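You operate a simulated robot arm through the tools that you are given. There is no shell and no other tool.

The job below is to be done with a simulated robot arm. You get a single attempt, and the scene is never put back.

JOB
Switch the cover machine off, move both packs from its waste drawer to the grey tub, switch on again.
Fine: switch off before you open the drawer; shut it before you switch on.

Only the result counts: the job must be done as asked and must still hold three seconds after the hand-in. Knocking over, shifting, dropping, spilling or breaking anything else fails it. A push-on lid holds only when it is set on centred and level and pressed home; a screw cap is set on level and turned clockwise until tight.

ROBOT AND FRAMES
A 6-joint arm with a two-finger parallel gripper, fixed in place. Base frame: the origin is at the foot of the arm, x ahead of it, y to its left, z up. Lengths are in mm, angles in degrees, forces in N, time in s.
With the tool pointing down near the work surface it reaches from about 360 to 760 mm from the base axis. Its first joint turns from -66.0 to 66.0 degrees. Payload 2.45 kg.
Tool frame: the origin (TCP) lies between the finger pads and is the grasp point; the fingertips stand 24 mm ahead of it; z points along the fingers, y is the line along which they close. The gripper opens to 68 mm. The fingers are 17 mm wide and 10 mm thick; the gripper's body (40 by 70 mm) begins 41 mm behind the TCP.
Orientation is that of the tool frame in the base frame, as a unit quaternion [x, y, z, w]. With the fingers straight down and closing along the base's y, the tool's x points along the base's -x, its y along +y and its z along -z.

CONTROLS
- The arm moves only by the tool nudge_tool. Its argument "rows" is a list of rows, each an object (a shift or turn left out is 0, a gripper value left out holds the last) with "jaw": the gripper command, from -1 (fully open) to 1 (shut), values between in proportion; "linear": the shift along the base's x, y, z in units of 100 mm (1.0 is 100 mm), a list of three; "turn": the turn, a rotation vector about the base's x, y, z in units of 180 degrees (1.0 is 180 degrees), a list of three. In form: [{"jaw": jaw, "linear": [tx, ty, tz], "turn": [ax, ay, az]}, ...]. A call has 1 to 20 rows; each row is the pose to reach, as a shift and turn from the pose commanded when the call began. A call with a number of a shift or a turn outside -1 to 1 is refused whole. Each row takes 0.2 s and may step no farther than 50 mm and 8.6 degrees from the row before; otherwise, or with a gripper value out of range, the whole call is refused. Where a pose cannot be reached the arm comes as near as it can. A force on the tool above 40 N (or 10 N above the force at the start of the call, whichever is more), or a blocked arm, ends the call early, and 0.2 s more pass. The fingers move at their own pace (about 108 mm/s each) and stop on an object; they squeeze with about 35 N. The grip force told is the motor's: it shows also when the fingers shut on nothing. Time passes only in rows, and 0.2 s behind the last, so rows that repeat a pose let the fingers close. The reply holds the time, the measured pose of the TCP, the force on the tool along the base axes, the opening and the grip force, in the units named above and with some noise, with the torque about the TCP (base axes, N m) and any sound that the robot's microphone picked up.
- Cameras (640 x 400 px; columns grow to the right, rows downward): "scene" is fixed at [188.1, 439, 1463.6]; the picture's right is [-0.47, -0.88, 0.00], its down [-0.51, 0.27, -0.81] and it looks along [0.72, -0.38, -0.58] (base axes); focal length 318 px, centre (320, 200). "wrist" rides on the gripper at [84, 11, -75] in the tool frame; the picture's right is [-0.13, 0.99, 0.00], its down [-0.60, -0.08, -0.79] and it looks along [-0.79, -0.10, 0.61] (tool axes); focal length 251 px, centre (320, 200). There is no depth. A picture from a camera that has moved, and an enlarged one, comes with that camera's place and axes in the base frame and with its lens.
- grab_frame(camera): a new picture of that camera. It takes no simulated time.
- enlarge(camera, box): a new picture of the part [left, top, right, bottom] of that camera's present view, enlarged. It takes no simulated time.
- hand_in(): hands the job in; it is judged then, once.

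Places have to be worked out from the pictures, the camera data and where the tool is seen. Open the gripper and draw the arm clear of the work before you hand the job in, unless the task says otherwise.

The tools are called as name(argument=value, ...) on one line, values as JSON. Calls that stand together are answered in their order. nudge_tool: Moves the arm, as the interface text tells. Its arguments: {"type":"object","properties":{"rows":{"type":"array","items":{"type":"object","properties":{"jaw":{"type":"number"},"linear":{"type":"array","items":{"type":"number"}},"turn":{"type":"array","items":{"type":"number"}}}}}},"required":["rows"]} The other tools are called the same way: grab_frame (camera) takes a picture; enlarge (camera, box) takes an enlarged picture of a part of a camera's view; hand_in () hands the job in.

At the start:

```text
t: 0.0
position: [382.3, 284.0, 1270.7]
tool_rot: [0.0, 1.0, -0.001, 0.001]
wrist_force: [0.0, -0.2, 0.8]
moment: [0.0, -0.01, 0.02]
finger_gap: 67.7
finger_force: 0.1
```

scene: 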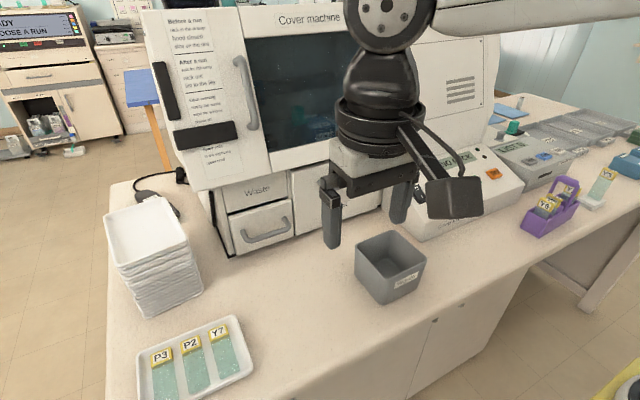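
wrist: 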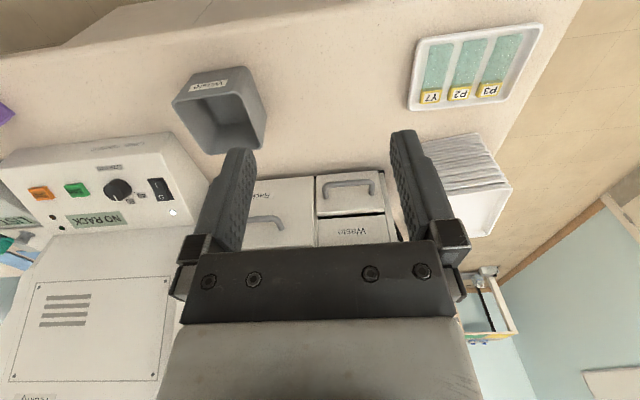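

I'll start by looking closely at the machine, its control panel, and the drawer before I move anything.

enlarge(camera="scene", box=[140, 0, 340, 260])

enlarge(camera="scene", box=[380, 60, 640, 260])

enlarge(camera="wrist", box=[0, 110, 220, 260])

enlarge(camera="wrist", box=[160, 50, 420, 260])

```text
1.54 times, centred on (240, 130) of scene
camera zoom: at [188.1, 439.0, 1463.6], right [-0.47, -0.88, 0.0], down [-0.51, 0.27, -0.81], along [0.72, -0.38, -0.58], focal length 489 px, centre (443, 308)
```

zoom: 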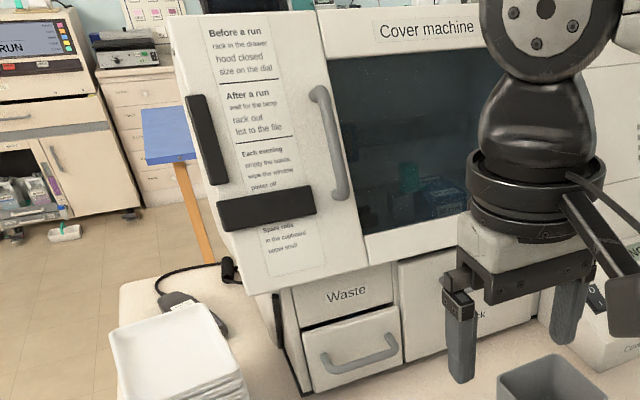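

```text
2.00 times, centred on (510, 160) of scene
camera zoom: at [188.1, 439.0, 1463.6], right [-0.47, -0.88, 0.0], down [-0.51, 0.27, -0.81], along [0.72, -0.38, -0.58], focal length 635 px, centre (-60, 280)
```

zoom: 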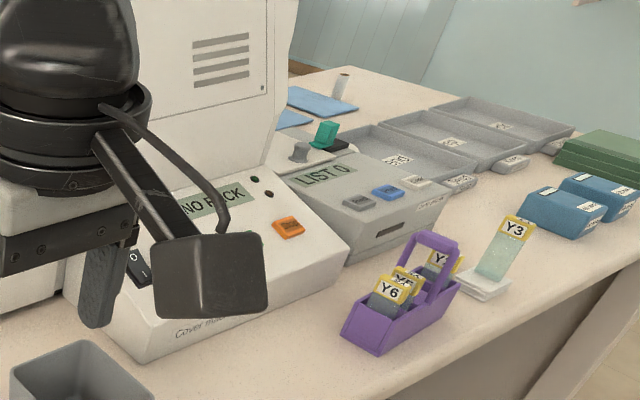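

```text
2.67 times, centred on (110, 185) of wrist
camera zoom: at [297.8, 295.6, 1344.5], right [0.13, 0.99, 0.0], down [0.6, -0.08, 0.79], along [0.79, -0.1, -0.61], focal length 670 px, centre (880, 240)
```

zoom: 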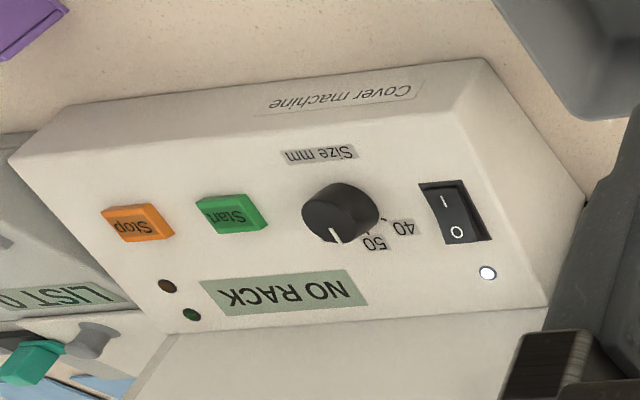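

```text
1.90 times, centred on (290, 155) of wrist
camera zoom: at [297.8, 295.6, 1344.5], right [0.13, 0.99, 0.0], down [0.6, -0.08, 0.79], along [0.79, -0.1, -0.61], focal length 479 px, centre (377, 286)
```

zoom: 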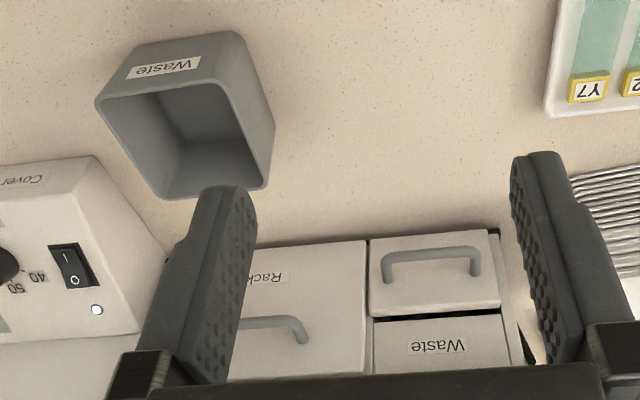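

The waste drawer has a handle on the left of the machine, at roughly (683, 304, 1028). The rocker switch is on the front control box. I'll move sideways at this safe height to see the switch from other angles and triangulate it.

nudge_tool(rows=[{"jaw": -1, "linear": [0, -0.25, 0]}, {"jaw": -1, "linear": [0, -0.5, 0]}, {"jaw": -1, "linear": [0, -0.75, 0]}, {"jaw": -1, "linear": [0, -1.0, 0]}])

```text
t: 1.0
position: [381.5, 184.0, 1271.3]
tool_rot: [0.001, 1.0, 0.0, 0.001]
wrist_force: [0.9, 0.2, -0.1]
moment: [0.03, -0.02, -0.01]
finger_gap: 67.9
finger_force: 0.0
```

The arm has tracked to y=184. I'll go on sideways so the control box is straight ahead of the wrist camera.

nudge_tool(rows=[{"linear": [0, -0.25, 0]}, {"linear": [0, -0.5, 0]}, {"linear": [0, -0.75, 0]}, {"linear": [0, -1.0, 0]}])

grab_frame(camera="wrist")

grab_frame(camera="scene")

```text
t: 2.0
position: [381.3, 83.5, 1270.7]
tool_rot: [0.0, 1.0, 0.0, 0.002]
wrist_force: [0.1, 0.8, -0.4]
moment: [0.0, -0.01, 0.0]
finger_gap: 68.1
finger_force: 0.1
```

```text
taken
camera wrist: at [298.2, 95.4, 1344.2], right [0.13, 0.99, 0.0], down [0.6, -0.08, 0.79], along [0.79, -0.1, -0.61], focal length 251 px, centre (320, 200)
```

wrist: 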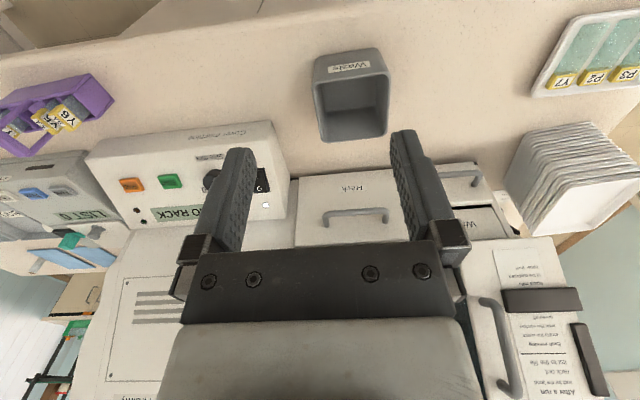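

```text
taken
```

scene: 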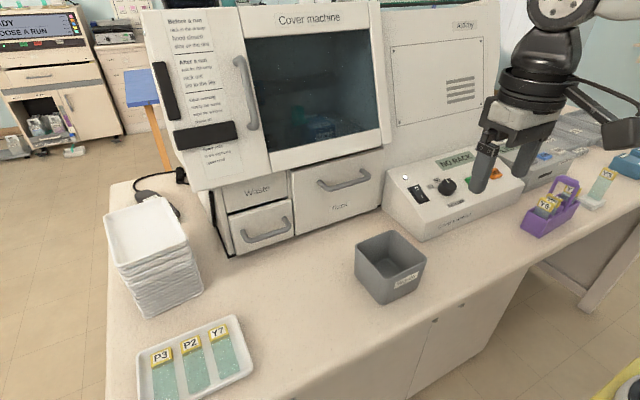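

The scene camera now has a clear view of the switch, drawer and tub, so I'll enlarge those areas and the wrist view.

enlarge(camera="scene", box=[375, 140, 535, 240])

enlarge(camera="scene", box=[200, 150, 440, 310])

enlarge(camera="wrist", box=[100, 110, 300, 235])

enlarge(camera="wrist", box=[280, 40, 540, 250])

```text
4.00 times, centred on (455, 190) of scene
camera zoom: at [188.1, 439.0, 1463.6], right [-0.47, -0.88, 0.0], down [-0.51, 0.27, -0.81], along [0.72, -0.38, -0.58], focal length 1270 px, centre (-220, 240)
```

zoom: 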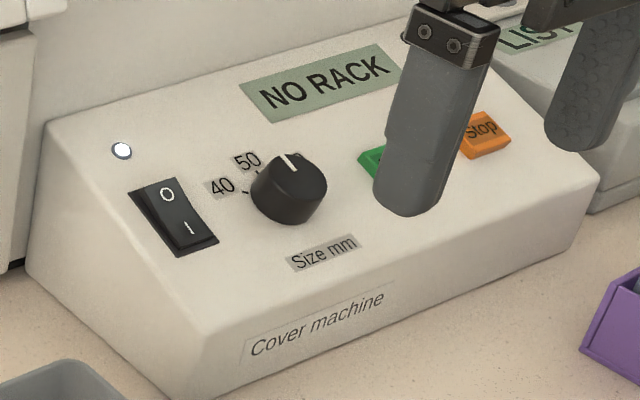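

```text
2.50 times, centred on (320, 230) of scene
camera zoom: at [188.1, 439.0, 1463.6], right [-0.47, -0.88, 0.0], down [-0.51, 0.27, -0.81], along [0.72, -0.38, -0.58], focal length 794 px, centre (320, 125)
```

zoom: 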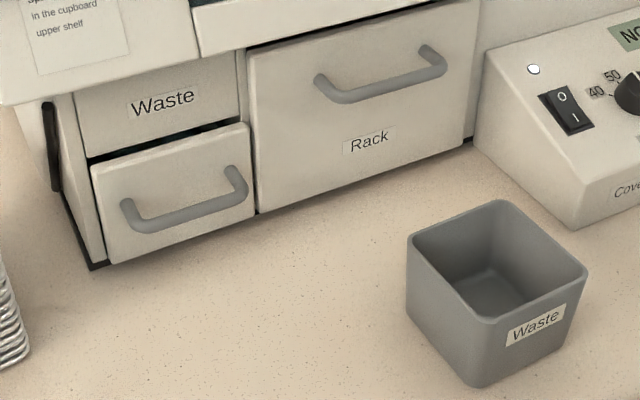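

```text
3.20 times, centred on (200, 172) of wrist
camera zoom: at [298.2, 95.4, 1344.2], right [0.13, 0.99, 0.0], down [0.6, -0.08, 0.79], along [0.79, -0.1, -0.61], focal length 805 px, centre (704, 288)
```

zoom: 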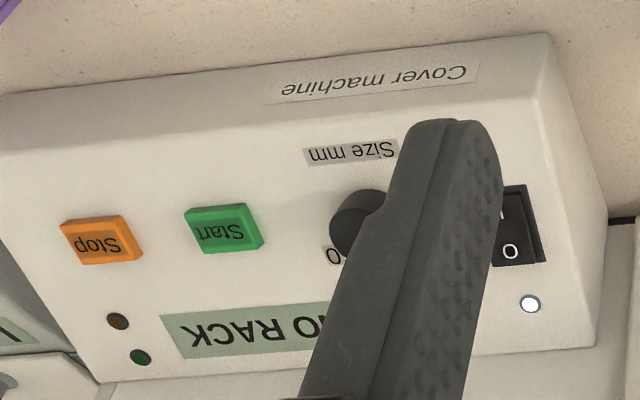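

```text
1.90 times, centred on (410, 145) of wrist
camera zoom: at [298.2, 95.4, 1344.2], right [0.13, 0.99, 0.0], down [0.6, -0.08, 0.79], along [0.79, -0.1, -0.61], focal length 479 px, centre (149, 305)
```

zoom: 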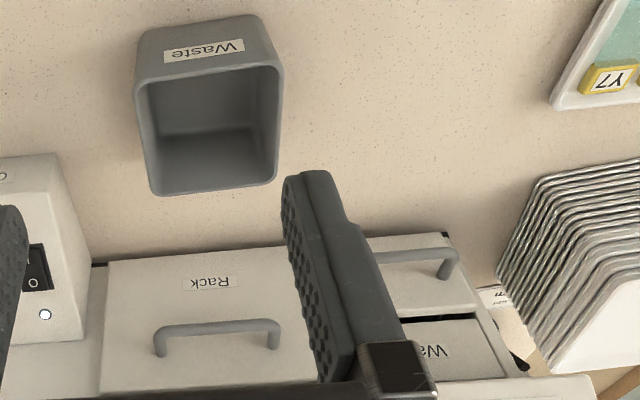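

From triangulation, the rocker's "O" mark is at about (641, -59, 1044), "I" at about (618, -58, 1033), and the lamp is lit, so the machine is on. The tub is centred at about (514, 115), with its rim at about z=1028 and the bench at about z=950. I'll close the fingers, tilt square to the sloping panel, and approach the switch in stages.

nudge_tool(rows=[{"jaw": 1, "linear": [0.2, -0.2, -0.1], "turn": [0, -0.028, 0]}, {"jaw": 1, "linear": [0.4, -0.4, -0.25], "turn": [0, -0.056, 0]}, {"jaw": 1, "linear": [0.6, -0.6, -0.4], "turn": [0, -0.083, 0]}, {"jaw": 1, "linear": [0.8, -0.8, -0.55], "turn": [0, -0.111, 0]}, {"jaw": 1, "linear": [1.0, -0.95, -0.6], "turn": [0, -0.111, 0]}])

grab_frame(camera="wrist")

grab_frame(camera="scene")

```text
t: 3.2
position: [482.8, -11.0, 1210.1]
tool_rot: [0.0, 0.984, 0.0, 0.176]
wrist_force: [0.2, -0.9, -0.4]
moment: [0.02, 0.0, 0.02]
finger_gap: 0.0
finger_force: 23.7
```

```text
taken
camera wrist: at [378.2, 0.7, 1250.7], right [0.12, 0.99, 0.05], down [0.29, -0.08, 0.95], along [0.95, -0.1, -0.3], focal length 251 px, centre (320, 200)
```

wrist: 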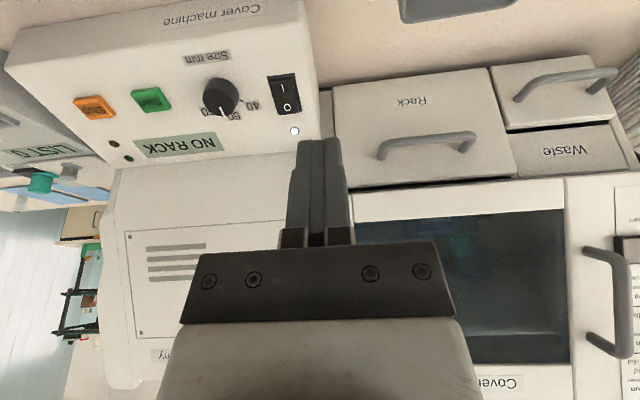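

```text
taken
```

scene: 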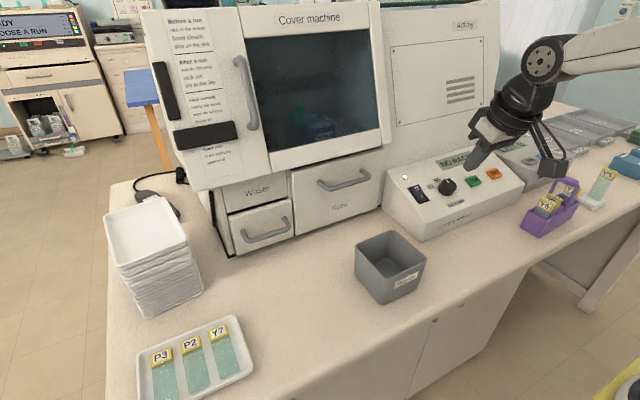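

The control box is clearly in view and the lamp is lit. I'll go on to a point just back from the O end along the panel normal and look again.

nudge_tool(rows=[{"linear": [0.25, -0.17, -0.12]}, {"linear": [0.5, -0.34, -0.25]}, {"linear": [0.75, -0.5, -0.4]}, {"linear": [1.0, -0.5, -0.55]}])

grab_frame(camera="wrist")

enlarge(camera="scene", box=[375, 120, 535, 220])

```text
t: 4.2
position: [582.9, -60.7, 1155.5]
tool_rot: [-0.001, 0.984, 0.001, 0.175]
wrist_force: [0.1, 0.1, -0.7]
moment: [0.02, 0.03, -0.01]
finger_gap: 0.0
finger_force: 23.6
```

```text
taken
camera wrist: at [478.0, -50.2, 1195.6], right [0.12, 0.99, 0.05], down [0.29, -0.08, 0.95], along [0.95, -0.1, -0.3], focal length 251 px, centre (320, 200)
```

wrist: 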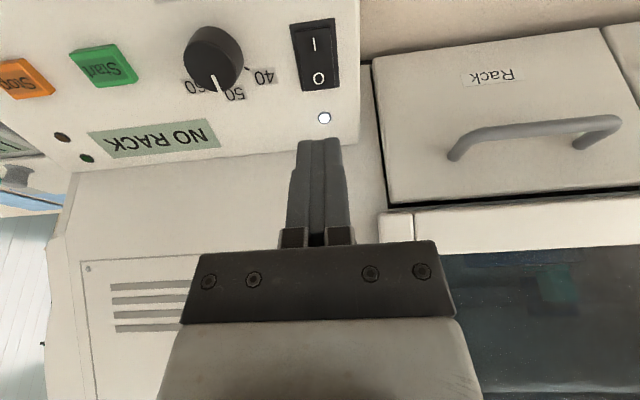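

```text
4.00 times, centred on (455, 170) of scene
camera zoom: at [188.1, 439.0, 1463.6], right [-0.47, -0.88, 0.0], down [-0.51, 0.27, -0.81], along [0.72, -0.38, -0.58], focal length 1270 px, centre (-220, 320)
```

zoom: 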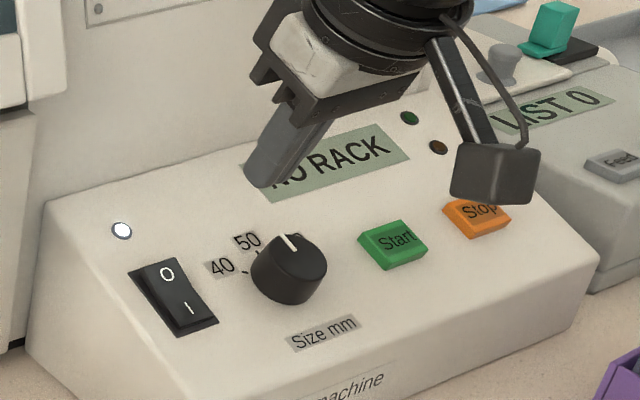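

The O mark refines to about (643, -63, 1042), and the fingertip projects where I expect it. I'll move to about 20 mm short of the O end along the panel normal and check before pressing.

nudge_tool(rows=[{"linear": [0.12, -0.01, -0.18]}, {"linear": [0.24, -0.02, -0.36]}, {"linear": [0.36, -0.023, -0.54]}, {"linear": [0.47, -0.023, -0.72]}])

grab_frame(camera="wrist")

enlarge(camera="scene", box=[375, 120, 535, 220])

```text
t: 5.2
position: [628.6, -64.0, 1084.5]
tool_rot: [0.0, 0.984, 0.001, 0.176]
wrist_force: [-0.2, -0.3, -0.5]
moment: [0.02, -0.01, 0.0]
finger_gap: 0.0
finger_force: 23.4
```

```text
taken
camera wrist: at [524.2, -51.7, 1124.6], right [0.12, 0.99, 0.05], down [0.29, -0.08, 0.95], along [0.95, -0.1, -0.3], focal length 251 px, centre (320, 200)
```

wrist: 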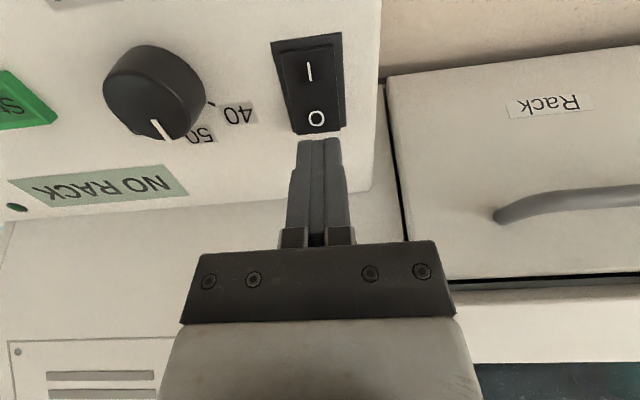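

```text
4.00 times, centred on (455, 170) of scene
camera zoom: at [188.1, 439.0, 1463.6], right [-0.47, -0.88, 0.0], down [-0.51, 0.27, -0.81], along [0.72, -0.38, -0.58], focal length 1270 px, centre (-220, 320)
```

zoom: 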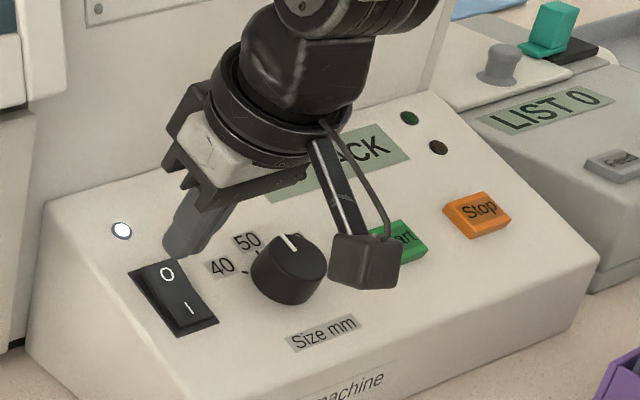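

The fingertips line up with the O end in y and are about 20 mm off the surface. I'll now press along the panel normal in small steps, watching force and sound.

nudge_tool(rows=[{"linear": [0.0205, 0, -0.0564]}, {"linear": [0.0342, 0, -0.094]}, {"linear": [0.0479, 0, -0.1316]}, {"linear": [0.0547, 0, -0.15]}, {"linear": [0.0616, 0, -0.169]}, {"linear": [0.0684, 0, -0.188]}])

enlarge(camera="wrist", box=[220, 20, 420, 145])

enlarge(camera="scene", box=[375, 140, 455, 190])

```text
t: 6.6
position: [636.9, -63.0, 1065.3]
tool_rot: [0.0, 0.985, 0.0, 0.174]
wrist_force: [0.8, -0.1, -0.2]
moment: [-0.01, -0.03, 0.02]
finger_gap: 0.0
finger_force: 23.0
```

```text
3.20 times, centred on (320, 82) of wrist
camera zoom: at [531.6, -51.8, 1106.0], right [0.12, 0.99, 0.05], down [0.29, -0.08, 0.95], along [0.95, -0.1, -0.3], focal length 805 px, centre (320, 576)
```

zoom: 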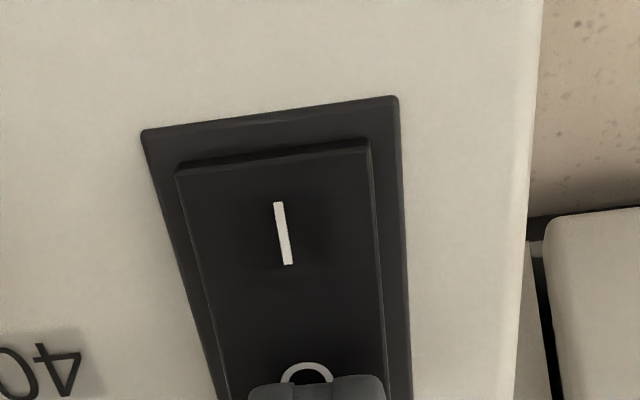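

```text
8.00 times, centred on (415, 165) of scene
camera zoom: at [188.1, 439.0, 1463.6], right [-0.47, -0.88, 0.0], down [-0.51, 0.27, -0.81], along [0.72, -0.38, -0.58], focal length 2541 px, centre (-440, 480)
```

zoom: 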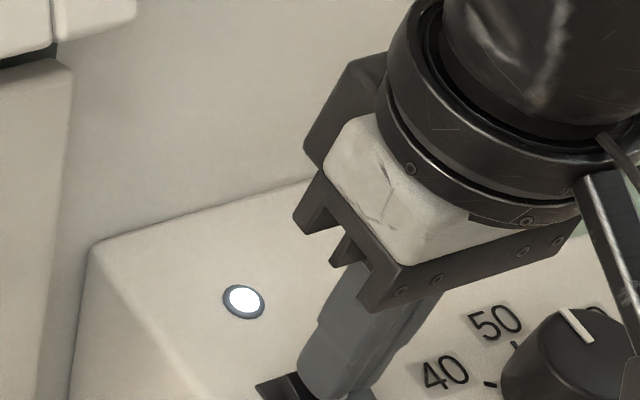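

No contact yet, the lamp is still lit, and the tip sits right over the O end. I'll keep pressing in 1.5 mm steps.

nudge_tool(rows=[{"linear": [0.0051, 0, -0.0141]}, {"linear": [0.0103, 0, -0.0282]}, {"linear": [0.0154, 0, -0.0423]}, {"linear": [0.0205, 0, -0.0564]}])

enlarge(camera="scene", box=[375, 140, 455, 190])

```text
t: 7.6
position: [637.5, -63.2, 1061.8]
tool_rot: [0.0, 0.984, 0.001, 0.176]
wrist_force: [-13.0, 2.0, 17.0]
moment: [0.04, 0.34, -0.04]
finger_gap: 0.0
finger_force: 23.5
```

```text
8.00 times, centred on (415, 165) of scene
camera zoom: at [187.3, 439.1, 1463.6], right [-0.47, -0.88, 0.0], down [-0.51, 0.27, -0.81], along [0.72, -0.38, -0.58], focal length 2541 px, centre (-440, 480)
```

zoom: 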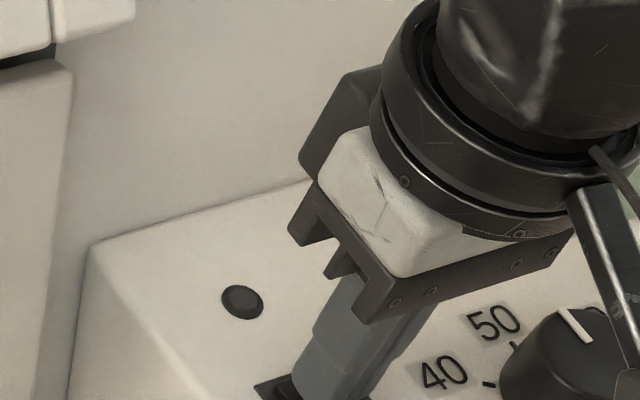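

The lamp has gone dark, so the machine is off. I'll back straight off along the panel normal and check the state.

nudge_tool(rows=[{"linear": [-0.02, 0, 0.055]}, {"linear": [-0.06, 0, 0.165]}, {"linear": [-0.12, 0, 0.33]}, {"linear": [-0.22, 0.05, 0.6]}])

grab_frame(camera="wrist")

grab_frame(camera="scene")

```text
t: 8.6
position: [615.2, -56.8, 1118.7]
tool_rot: [0.001, 0.985, -0.001, 0.175]
wrist_force: [-0.1, -0.4, -0.1]
moment: [0.0, 0.01, 0.01]
finger_gap: 0.0
finger_force: 23.7
```

```text
taken
camera wrist: at [510.2, -44.9, 1159.9], right [0.12, 0.99, 0.05], down [0.29, -0.08, 0.95], along [0.95, -0.1, -0.3], focal length 251 px, centre (320, 200)
```

wrist: 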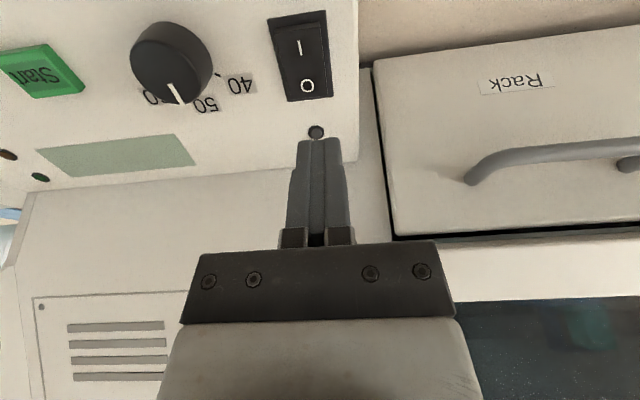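

```text
taken
```

scene: 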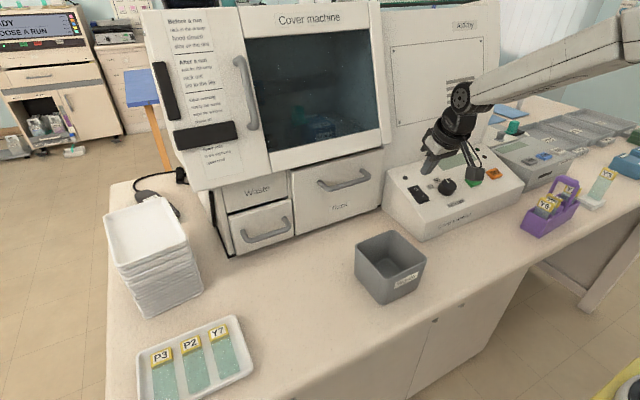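

The display and lamp are dark and the rocker is at O. Next I'll move toward the waste drawer, well in front of the machine, to see the handle closely.

nudge_tool(rows=[{"linear": [-0.25, 0.1, 0.15]}, {"linear": [-0.5, 0.3, 0.3]}, {"linear": [-0.75, 0.55, 0.4]}, {"linear": [-0.9, 0.8, 0.45]}, {"linear": [-0.95, 1.0, 0.5]}])

nudge_tool(rows=[{"linear": [0, 0.25, 0]}, {"linear": [0, 0.5, -0.1]}, {"linear": [0, 0.75, -0.2]}, {"linear": [0, 1.0, -0.3]}])

nudge_tool(rows=[{"linear": [0, 0.25, 0]}, {"linear": [0, 0.5, -0.1]}, {"linear": [0, 0.75, -0.2]}, {"linear": [0, 1.0, -0.3]}])

grab_frame(camera="wrist")

grab_frame(camera="scene")

```text
t: 9.8
position: [520.0, 41.4, 1168.6]
tool_rot: [0.001, 0.985, 0.0, 0.175]
wrist_force: [0.4, -0.2, 0.4]
moment: [0.0, 0.01, 0.02]
finger_gap: 0.0
finger_force: 23.8
```

```text
t: 10.8
position: [519.7, 140.8, 1140.1]
tool_rot: [0.0, 0.985, 0.002, 0.175]
wrist_force: [-0.3, 0.4, 0.2]
moment: [0.0, 0.04, -0.02]
finger_gap: 0.1
finger_force: 23.5
```

```text
t: 11.8
position: [520.6, 243.2, 1108.6]
tool_rot: [0.001, 0.985, 0.0, 0.175]
wrist_force: [-0.6, 0.3, 0.2]
moment: [0.03, 0.04, 0.03]
finger_gap: 0.0
finger_force: 24.0
```

```text
taken
camera wrist: at [415.5, 254.1, 1149.8], right [0.12, 0.99, 0.05], down [0.29, -0.08, 0.95], along [0.95, -0.1, -0.3], focal length 251 px, centre (320, 200)
```

wrist: 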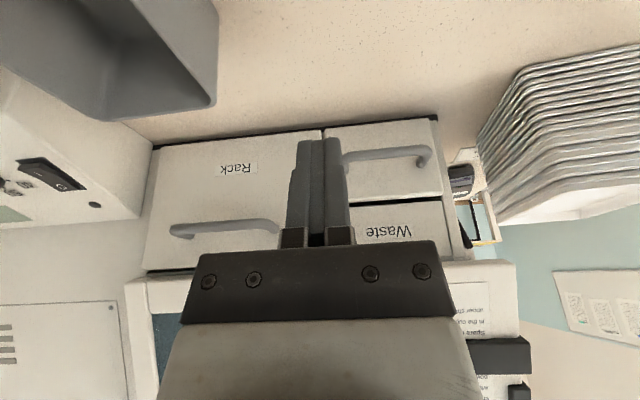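

```text
taken
```

scene: 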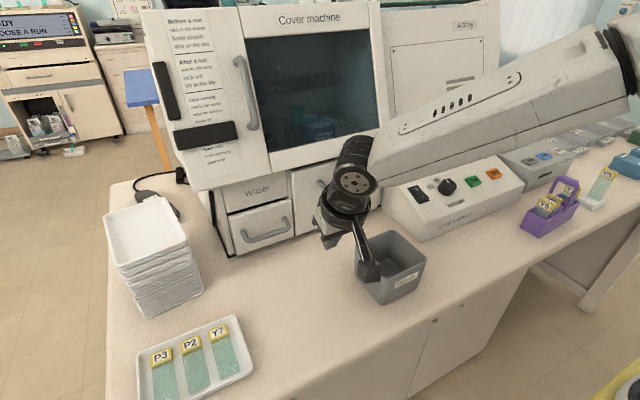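

I'll enlarge both views of the drawer front and handle to measure them.

enlarge(camera="wrist", box=[310, 100, 480, 210])

enlarge(camera="scene", box=[200, 170, 320, 260])

```text
3.64 times, centred on (395, 155) of wrist
camera zoom: at [415.5, 254.1, 1149.8], right [0.12, 0.99, 0.05], down [0.29, -0.08, 0.95], along [0.95, -0.1, -0.3], focal length 914 px, centre (47, 364)
```

zoom: 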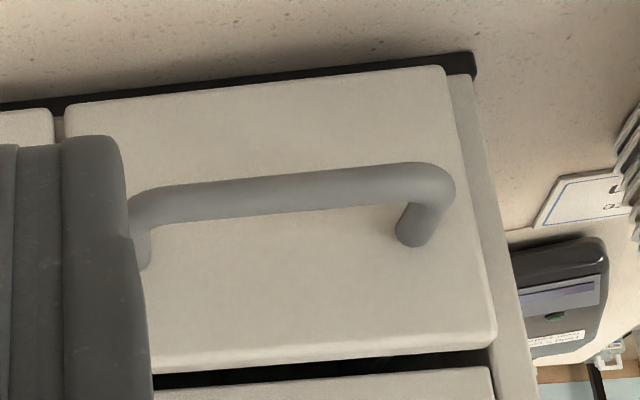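

```text
4.44 times, centred on (260, 215) of scene
camera zoom: at [188.1, 439.0, 1463.6], right [-0.47, -0.88, 0.0], down [-0.51, 0.27, -0.81], along [0.72, -0.38, -0.58], focal length 1412 px, centre (587, 133)
```

zoom: 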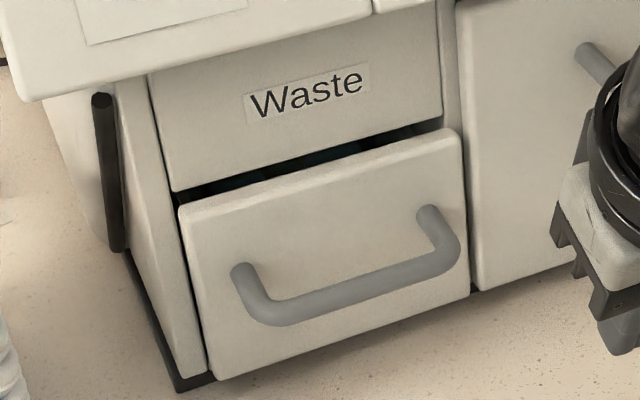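

The handle bar runs from about (672, 256, 1021) to (676, 346, 1021) and is about 12 mm thick. It stands about 34 mm off the drawer face, which is at x≈709, y 233–368, z 960–1066. I'll back off, straighten the tool, roll it 90° and then pitch it forward, so the fingers can close above and below the bar with the wrist clear of the overhanging hood.

nudge_tool(rows=[{"jaw": 1, "linear": [-0.1, 0.2, 0.15], "turn": [0, 0.0373, 0]}, {"linear": [-0.2, 0.4, 0.3], "turn": [0, 0.0747, 0]}, {"linear": [-0.3, 0.55, 0.45], "turn": [0, 0.112, 0]}])

nudge_tool(rows=[{"turn": [0, 0, 0.0455]}, {"turn": [0, 0, 0.091]}, {"turn": [0, 0, 0.1365]}, {"turn": [0, 0, 0.182]}, {"turn": [0, 0, 0.2275]}, {"turn": [0, 0, 0.273]}, {"turn": [0, 0, 0.3185]}, {"turn": [0, 0, 0.364]}, {"turn": [0, 0, 0.4095]}, {"turn": [0, 0, 0.455]}, {"turn": [0, 0, 0.5]}])

grab_frame(camera="scene")

grab_frame(camera="wrist")

```text
t: 12.6
position: [490.7, 297.6, 1154.5]
tool_rot: [0.0, 1.0, -0.001, -0.002]
wrist_force: [-1.2, -0.6, -0.6]
moment: [-0.04, -0.01, 0.01]
finger_gap: 0.2
finger_force: 24.1
```

```text
t: 15.0
position: [491.3, 297.7, 1154.4]
tool_rot: [0.708, -0.706, 0.001, 0.0]
wrist_force: [0.6, -0.3, -0.8]
moment: [0.0, 0.0, 0.0]
finger_gap: 0.0
finger_force: 23.8
```

```text
taken
```

scene: 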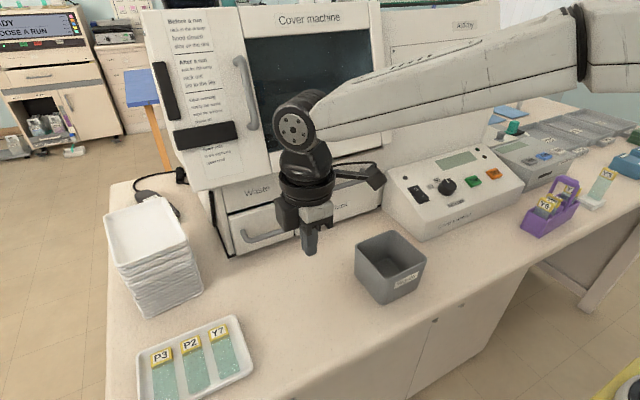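

```text
taken
camera wrist: at [479.9, 213.8, 1228.5], right [-0.99, 0.13, 0.0], down [0.08, 0.6, 0.79], along [0.1, 0.79, -0.61], focal length 251 px, centre (320, 200)
```

wrist: 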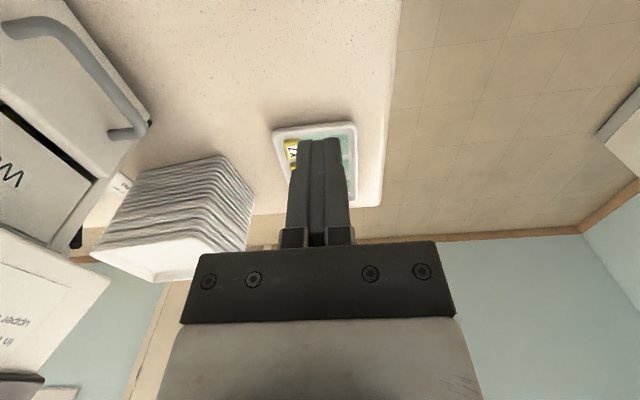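

The roll worked and the camera bracket is now on the right. Next I'll pitch the tool forward in two stages, checking clearance midway.

nudge_tool(rows=[{"turn": [0, -0.0451, 0]}, {"turn": [0, -0.0902, 0]}, {"turn": [0, -0.1353, 0]}, {"turn": [0, -0.1804, 0]}])

nudge_tool(rows=[{"turn": [0, -0.0451, 0]}, {"turn": [0, -0.0902, 0]}, {"turn": [0, -0.1353, 0]}, {"turn": [0, -0.1804, 0]}])

grab_frame(camera="scene")

grab_frame(camera="wrist")

```text
t: 16.0
position: [491.3, 297.7, 1153.8]
tool_rot: [-0.678, 0.679, -0.199, 0.197]
wrist_force: [0.2, -0.6, 1.0]
moment: [-0.02, -0.01, 0.01]
finger_gap: 0.0
finger_force: 23.6
```

```text
t: 17.0
position: [490.5, 296.6, 1153.7]
tool_rot: [-0.596, 0.596, -0.38, 0.38]
wrist_force: [-0.2, -0.3, 0.4]
moment: [0.04, 0.0, 0.0]
finger_gap: 0.3
finger_force: 23.5
```

```text
taken
```

scene: 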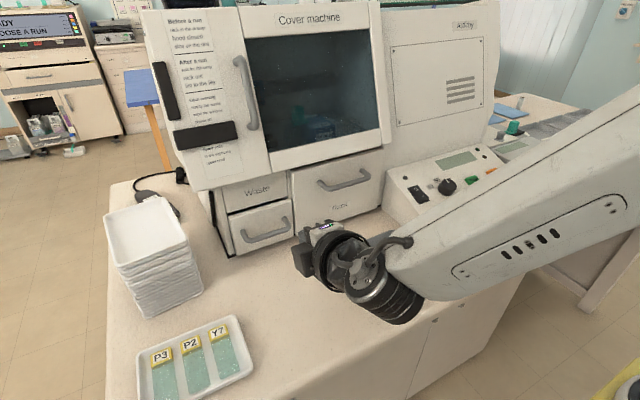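

```text
taken
camera wrist: at [417.8, 213.7, 1174.7], right [-0.42, 0.13, -0.9], down [-0.69, 0.6, 0.41], along [0.6, 0.79, -0.16], focal length 251 px, centre (320, 200)
```

wrist: 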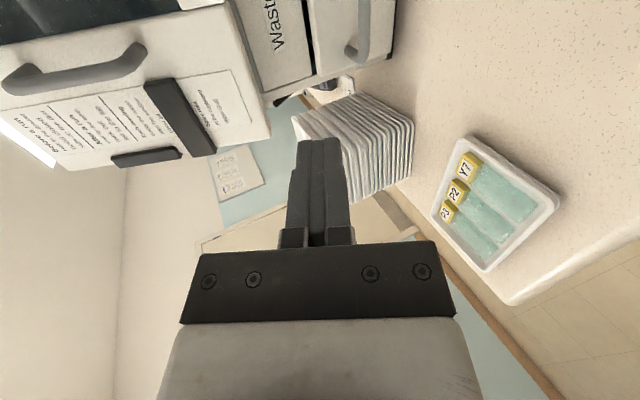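

The tool now points forward and 25° down, and nothing is touching. I'll open the fingers partway, lower and advance in stages toward the handle, and check that the wrist and forearm clear the tub.

nudge_tool(rows=[{"jaw": -0.4, "linear": [0.1, 0.01, -0.15]}, {"linear": [0.2, 0.02, -0.3]}, {"linear": [0.35, 0.03, -0.45]}, {"linear": [0.5, 0.04, -0.6]}])

grab_frame(camera="scene")

grab_frame(camera="wrist")

```text
t: 18.0
position: [540.7, 301.0, 1095.4]
tool_rot: [-0.596, 0.597, -0.38, 0.379]
wrist_force: [0.6, 0.4, -0.3]
moment: [-0.01, 0.03, -0.01]
finger_gap: 47.7
finger_force: 0.1
```

```text
taken
```

scene: 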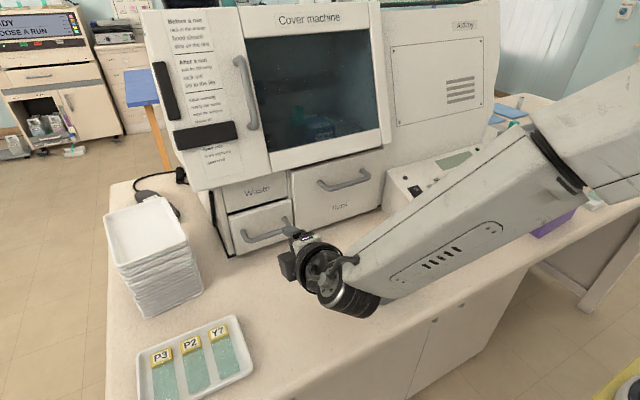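

```text
taken
camera wrist: at [467.8, 216.8, 1116.1], right [-0.42, 0.13, -0.9], down [-0.68, 0.6, 0.41], along [0.6, 0.79, -0.16], focal length 251 px, centre (320, 200)
```

wrist: 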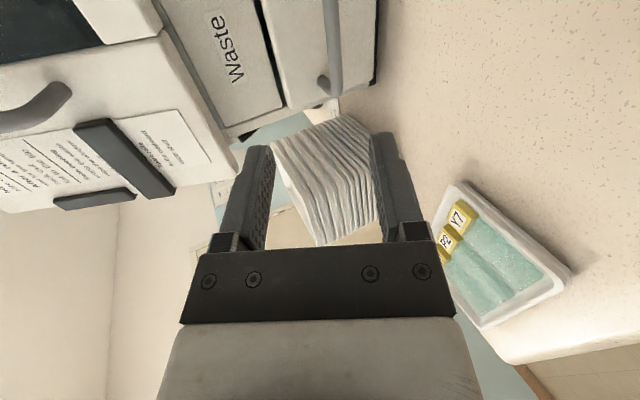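

Everything is clear so far and the bar is in view above the open fingers. I'll continue to about 65 mm short of the bar, lined up along the approach axis.

nudge_tool(rows=[{"linear": [0.17, 0, -0.12]}, {"linear": [0.34, 0, -0.24]}, {"linear": [0.52, 0, -0.35]}, {"linear": [0.69, 0, -0.44]}])

grab_frame(camera="scene")

grab_frame(camera="wrist")

enlarge(camera="scene", box=[200, 170, 360, 270])

```text
t: 19.0
position: [610.4, 301.7, 1051.8]
tool_rot: [-0.596, 0.597, -0.38, 0.379]
wrist_force: [0.2, -0.2, 0.5]
moment: [-0.03, 0.02, -0.03]
finger_gap: 47.8
finger_force: 0.1
```

```text
taken
```

scene: 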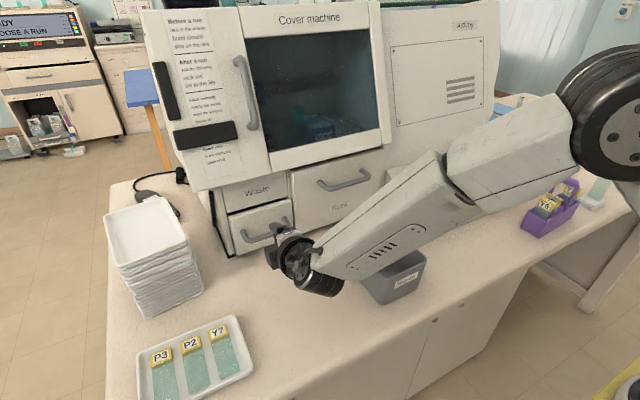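

```text
taken
camera wrist: at [537.5, 218.1, 1072.9], right [-0.42, 0.13, -0.9], down [-0.68, 0.6, 0.41], along [0.6, 0.79, -0.17], focal length 251 px, centre (320, 200)
```

wrist: 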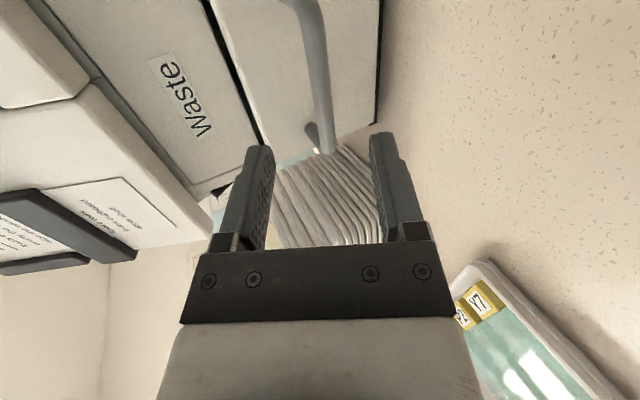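

```text
4.00 times, centred on (280, 220) of scene
camera zoom: at [188.1, 439.0, 1463.6], right [-0.47, -0.88, 0.0], down [-0.51, 0.27, -0.81], along [0.72, -0.38, -0.58], focal length 1270 px, centre (480, 120)
```

zoom: 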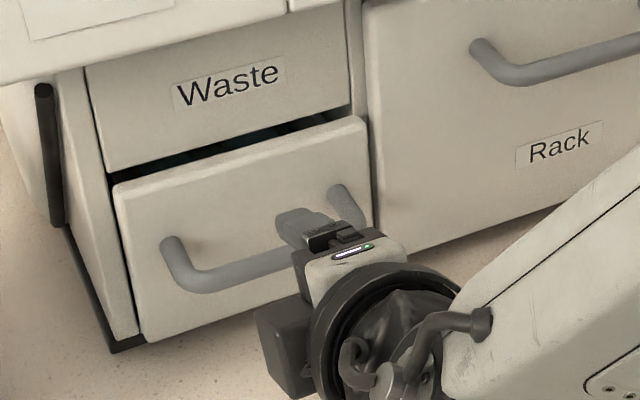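

The bar centre projects onto the tool axis (column ~318 against 320), so the approach line is good. I'll advance about 62 mm along the tool axis so the bar sits between the pads, without closing yet.

nudge_tool(rows=[{"linear": [0.14, 0, -0.066]}, {"linear": [0.28, 0, -0.132]}, {"linear": [0.4, 0, -0.187]}, {"linear": [0.5, 0, -0.233]}, {"linear": [0.565, 0, -0.264]}])

grab_frame(camera="wrist")

enlarge(camera="scene", box=[200, 170, 360, 270])

grab_frame(camera="scene")

```text
t: 20.2
position: [665.8, 301.0, 1024.3]
tool_rot: [-0.596, 0.598, -0.38, 0.379]
wrist_force: [0.3, -0.2, -1.0]
moment: [0.0, 0.02, -0.03]
finger_gap: 47.9
finger_force: 0.2
```

```text
taken
camera wrist: at [593.7, 217.8, 1045.2], right [-0.42, 0.13, -0.9], down [-0.68, 0.6, 0.41], along [0.6, 0.79, -0.17], focal length 251 px, centre (320, 200)
```

wrist: 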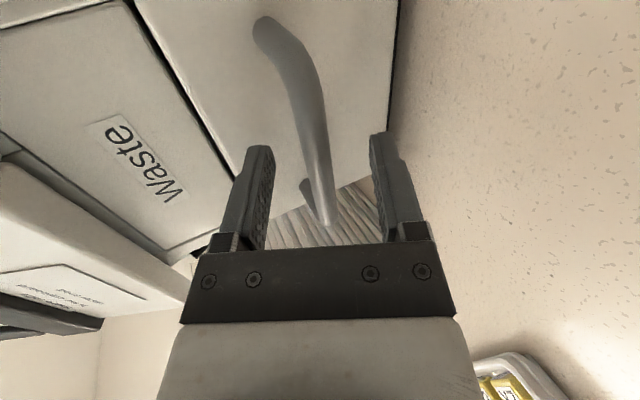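

```text
4.00 times, centred on (280, 220) of scene
camera zoom: at [188.1, 439.0, 1463.6], right [-0.47, -0.88, 0.0], down [-0.51, 0.27, -0.81], along [0.72, -0.38, -0.58], focal length 1270 px, centre (480, 120)
```

zoom: 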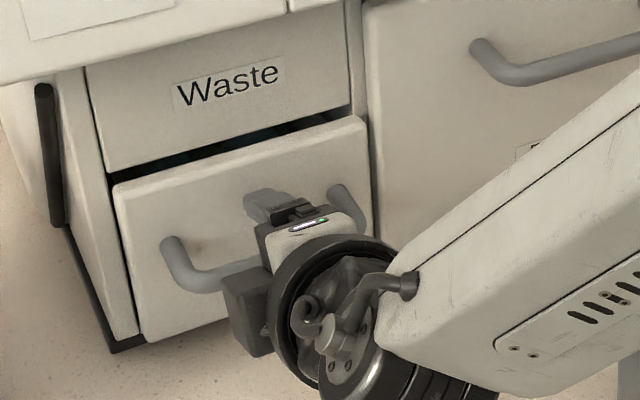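

```text
taken
```

scene: 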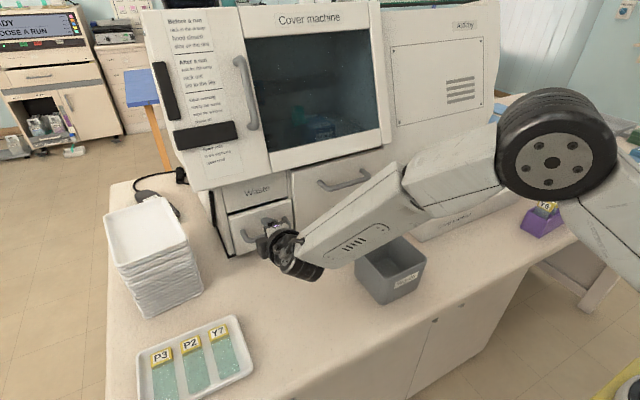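

The bar sits between the open fingers with no contact force. I'll close on it.

nudge_tool(rows=[{"jaw": 1}, {"jaw": 1}, {"jaw": 1}])

enlarge(camera="wrist", box=[200, 100, 440, 250])

```text
t: 21.0
position: [666.4, 301.2, 1024.1]
tool_rot: [-0.596, 0.597, -0.38, 0.379]
wrist_force: [1.6, -0.2, 0.7]
moment: [-0.19, -0.07, 0.04]
finger_gap: 11.8
finger_force: 32.5
```

```text
2.67 times, centred on (320, 175) of wrist
camera zoom: at [593.6, 217.8, 1045.4], right [-0.42, 0.13, -0.9], down [-0.68, 0.6, 0.41], along [0.6, 0.79, -0.17], focal length 670 px, centre (320, 267)
```

zoom: 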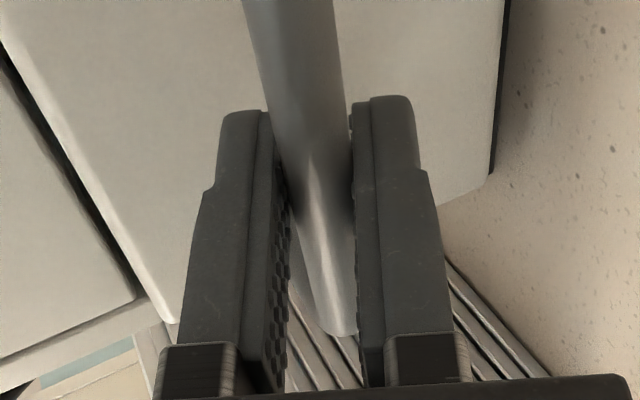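

The bar is gripped at an 11.8 mm gap. I'll pull gently straight back along -x and watch the forces.

nudge_tool(rows=[{"jaw": 1, "linear": [-0.05, 0, 0]}, {"linear": [-0.1, 0, 0]}, {"linear": [-0.15, 0, 0]}, {"linear": [-0.2, 0, 0]}])

enlarge(camera="scene", box=[200, 170, 360, 270])

```text
t: 22.0
position: [647.0, 301.2, 1025.2]
tool_rot: [-0.595, 0.596, -0.381, 0.38]
wrist_force: [1.3, 2.2, 5.9]
moment: [-0.51, -0.08, -0.59]
finger_gap: 11.6
finger_force: 31.6
```

```text
4.00 times, centred on (280, 220) of scene
camera zoom: at [188.0, 439.0, 1463.6], right [-0.47, -0.88, 0.0], down [-0.51, 0.27, -0.81], along [0.72, -0.38, -0.58], focal length 1270 px, centre (480, 120)
```

zoom: 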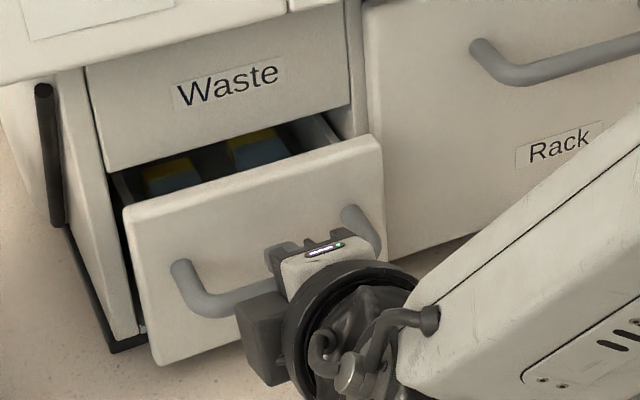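

The drawer slides freely and two packs with yellow ends are visible inside. I'll keep pulling.

nudge_tool(rows=[{"jaw": 1, "linear": [-0.08, 0, 0]}, {"linear": [-0.16, 0, 0]}, {"linear": [-0.24, 0, 0]}, {"linear": [-0.32, 0, 0]}, {"linear": [-0.4, 0, 0]}, {"linear": [-0.48, 0, 0]}])

grab_frame(camera="scene")

enlarge(camera="scene", box=[200, 170, 360, 270])

```text
t: 23.4
position: [599.1, 301.6, 1022.8]
tool_rot: [-0.595, 0.597, -0.381, 0.38]
wrist_force: [1.8, -2.0, 15.2]
moment: [-0.17, -0.11, 0.35]
finger_gap: 12.0
finger_force: 32.7
```

```text
taken
```

scene: 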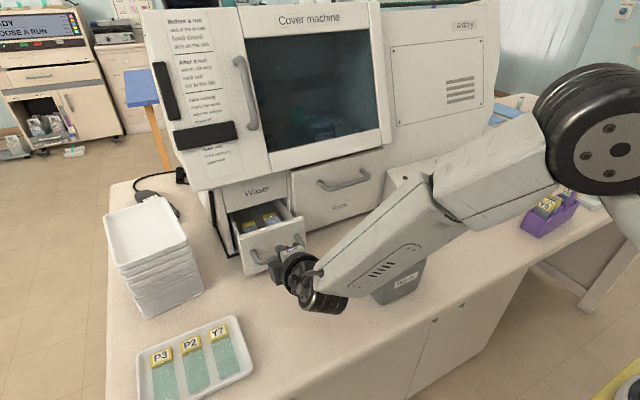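

```text
4.00 times, centred on (280, 220) of scene
camera zoom: at [187.9, 438.7, 1463.7], right [-0.47, -0.88, 0.0], down [-0.51, 0.27, -0.81], along [0.72, -0.38, -0.58], focal length 1270 px, centre (480, 120)
```

zoom: 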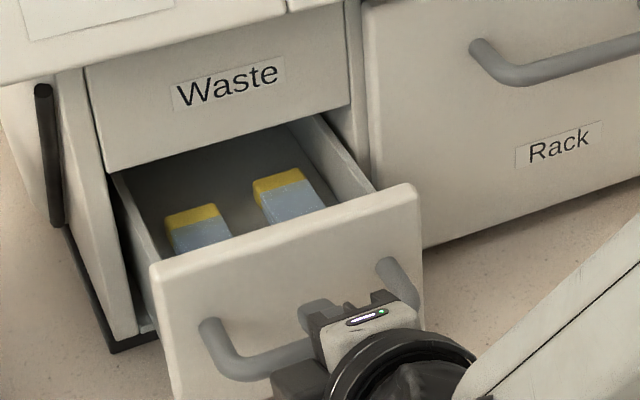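

The packs lie 80–95 mm behind the drawer front, so the drawer needs to come out further. I'll keep pulling in moderate steps and watch for a stop.

nudge_tool(rows=[{"jaw": 1, "linear": [-0.08, 0, 0.005]}, {"linear": [-0.16, 0, 0.01]}, {"linear": [-0.24, 0, 0.01]}, {"linear": [-0.32, 0, 0.01]}, {"linear": [-0.4, 0, 0.01]}, {"linear": [-0.48, 0, 0.01]}])

grab_frame(camera="scene")

enlarge(camera="scene", box=[200, 170, 360, 270])

```text
t: 24.8
position: [551.3, 302.0, 1025.3]
tool_rot: [0.597, -0.597, 0.379, -0.379]
wrist_force: [2.0, 10.8, 6.2]
moment: [-0.29, -0.05, -0.19]
finger_gap: 11.5
finger_force: 31.8
```

```text
taken
```

scene: 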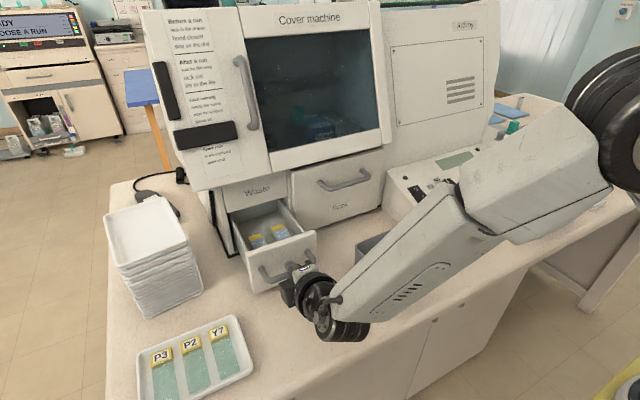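

```text
4.00 times, centred on (280, 220) of scene
camera zoom: at [188.0, 439.3, 1463.5], right [-0.47, -0.88, 0.0], down [-0.51, 0.27, -0.81], along [0.72, -0.38, -0.58], focal length 1270 px, centre (480, 120)
```

zoom: 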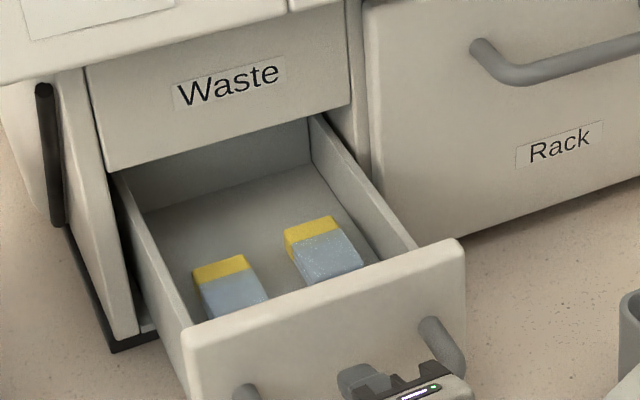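

There is a slight sideways load (10.8 N), so the slide axis probably leans a little toward +y as it comes out. I'll pull another 40 mm with a small +y drift to ease it.

nudge_tool(rows=[{"jaw": 1, "linear": [-0.07, 0.02, 0]}, {"linear": [-0.14, 0.03, 0]}, {"linear": [-0.21, 0.035, 0]}, {"linear": [-0.28, 0.04, 0]}, {"linear": [-0.35, 0.04, 0]}, {"linear": [-0.42, 0.04, 0]}])

grab_frame(camera="scene")

enlarge(camera="scene", box=[200, 170, 360, 270])

```text
t: 26.2
position: [508.5, 300.6, 1024.0]
tool_rot: [-0.595, 0.599, -0.381, 0.378]
wrist_force: [1.4, -27.6, 8.2]
moment: [-0.42, -0.07, -0.4]
finger_gap: 12.0
finger_force: 32.2
```

```text
taken
```

scene: 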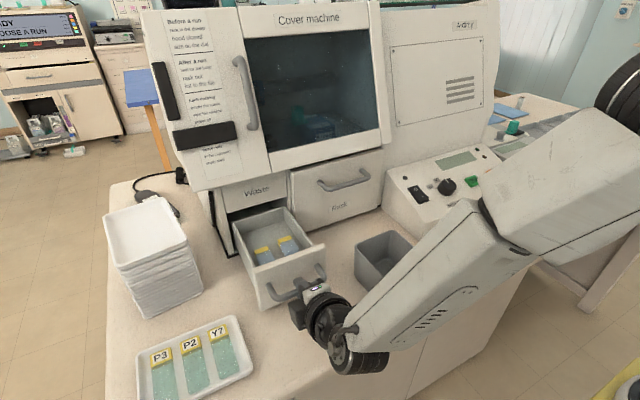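

```text
4.00 times, centred on (280, 220) of scene
camera zoom: at [188.0, 438.1, 1463.9], right [-0.47, -0.88, 0.0], down [-0.51, 0.27, -0.81], along [0.72, -0.38, -0.58], focal length 1270 px, centre (480, 120)
```

zoom: 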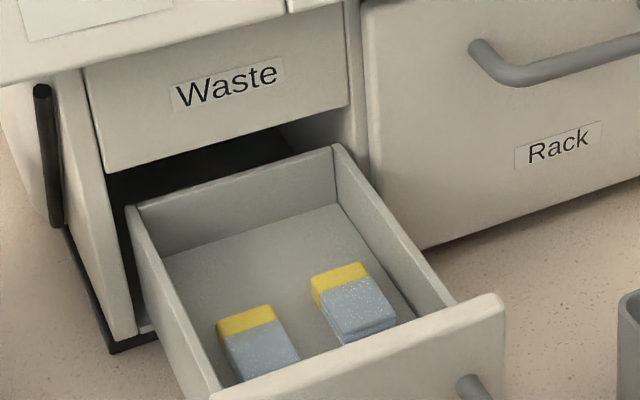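

The load reversed (-27.6 N in y), so the slide runs along plain -x after all. I'll bring y back to remove the side load before releasing. The drawer is 158 mm out and both packs are reachable.

nudge_tool(rows=[{"jaw": 1, "linear": [0, -0.02, 0]}, {"jaw": 1, "linear": [0, -0.035, 0]}])

```text
t: 26.8
position: [508.8, 302.5, 1023.7]
tool_rot: [0.598, -0.596, 0.378, -0.38]
wrist_force: [-0.6, -8.7, -1.3]
moment: [-0.52, 0.0, -0.76]
finger_gap: 11.7
finger_force: 32.6
```

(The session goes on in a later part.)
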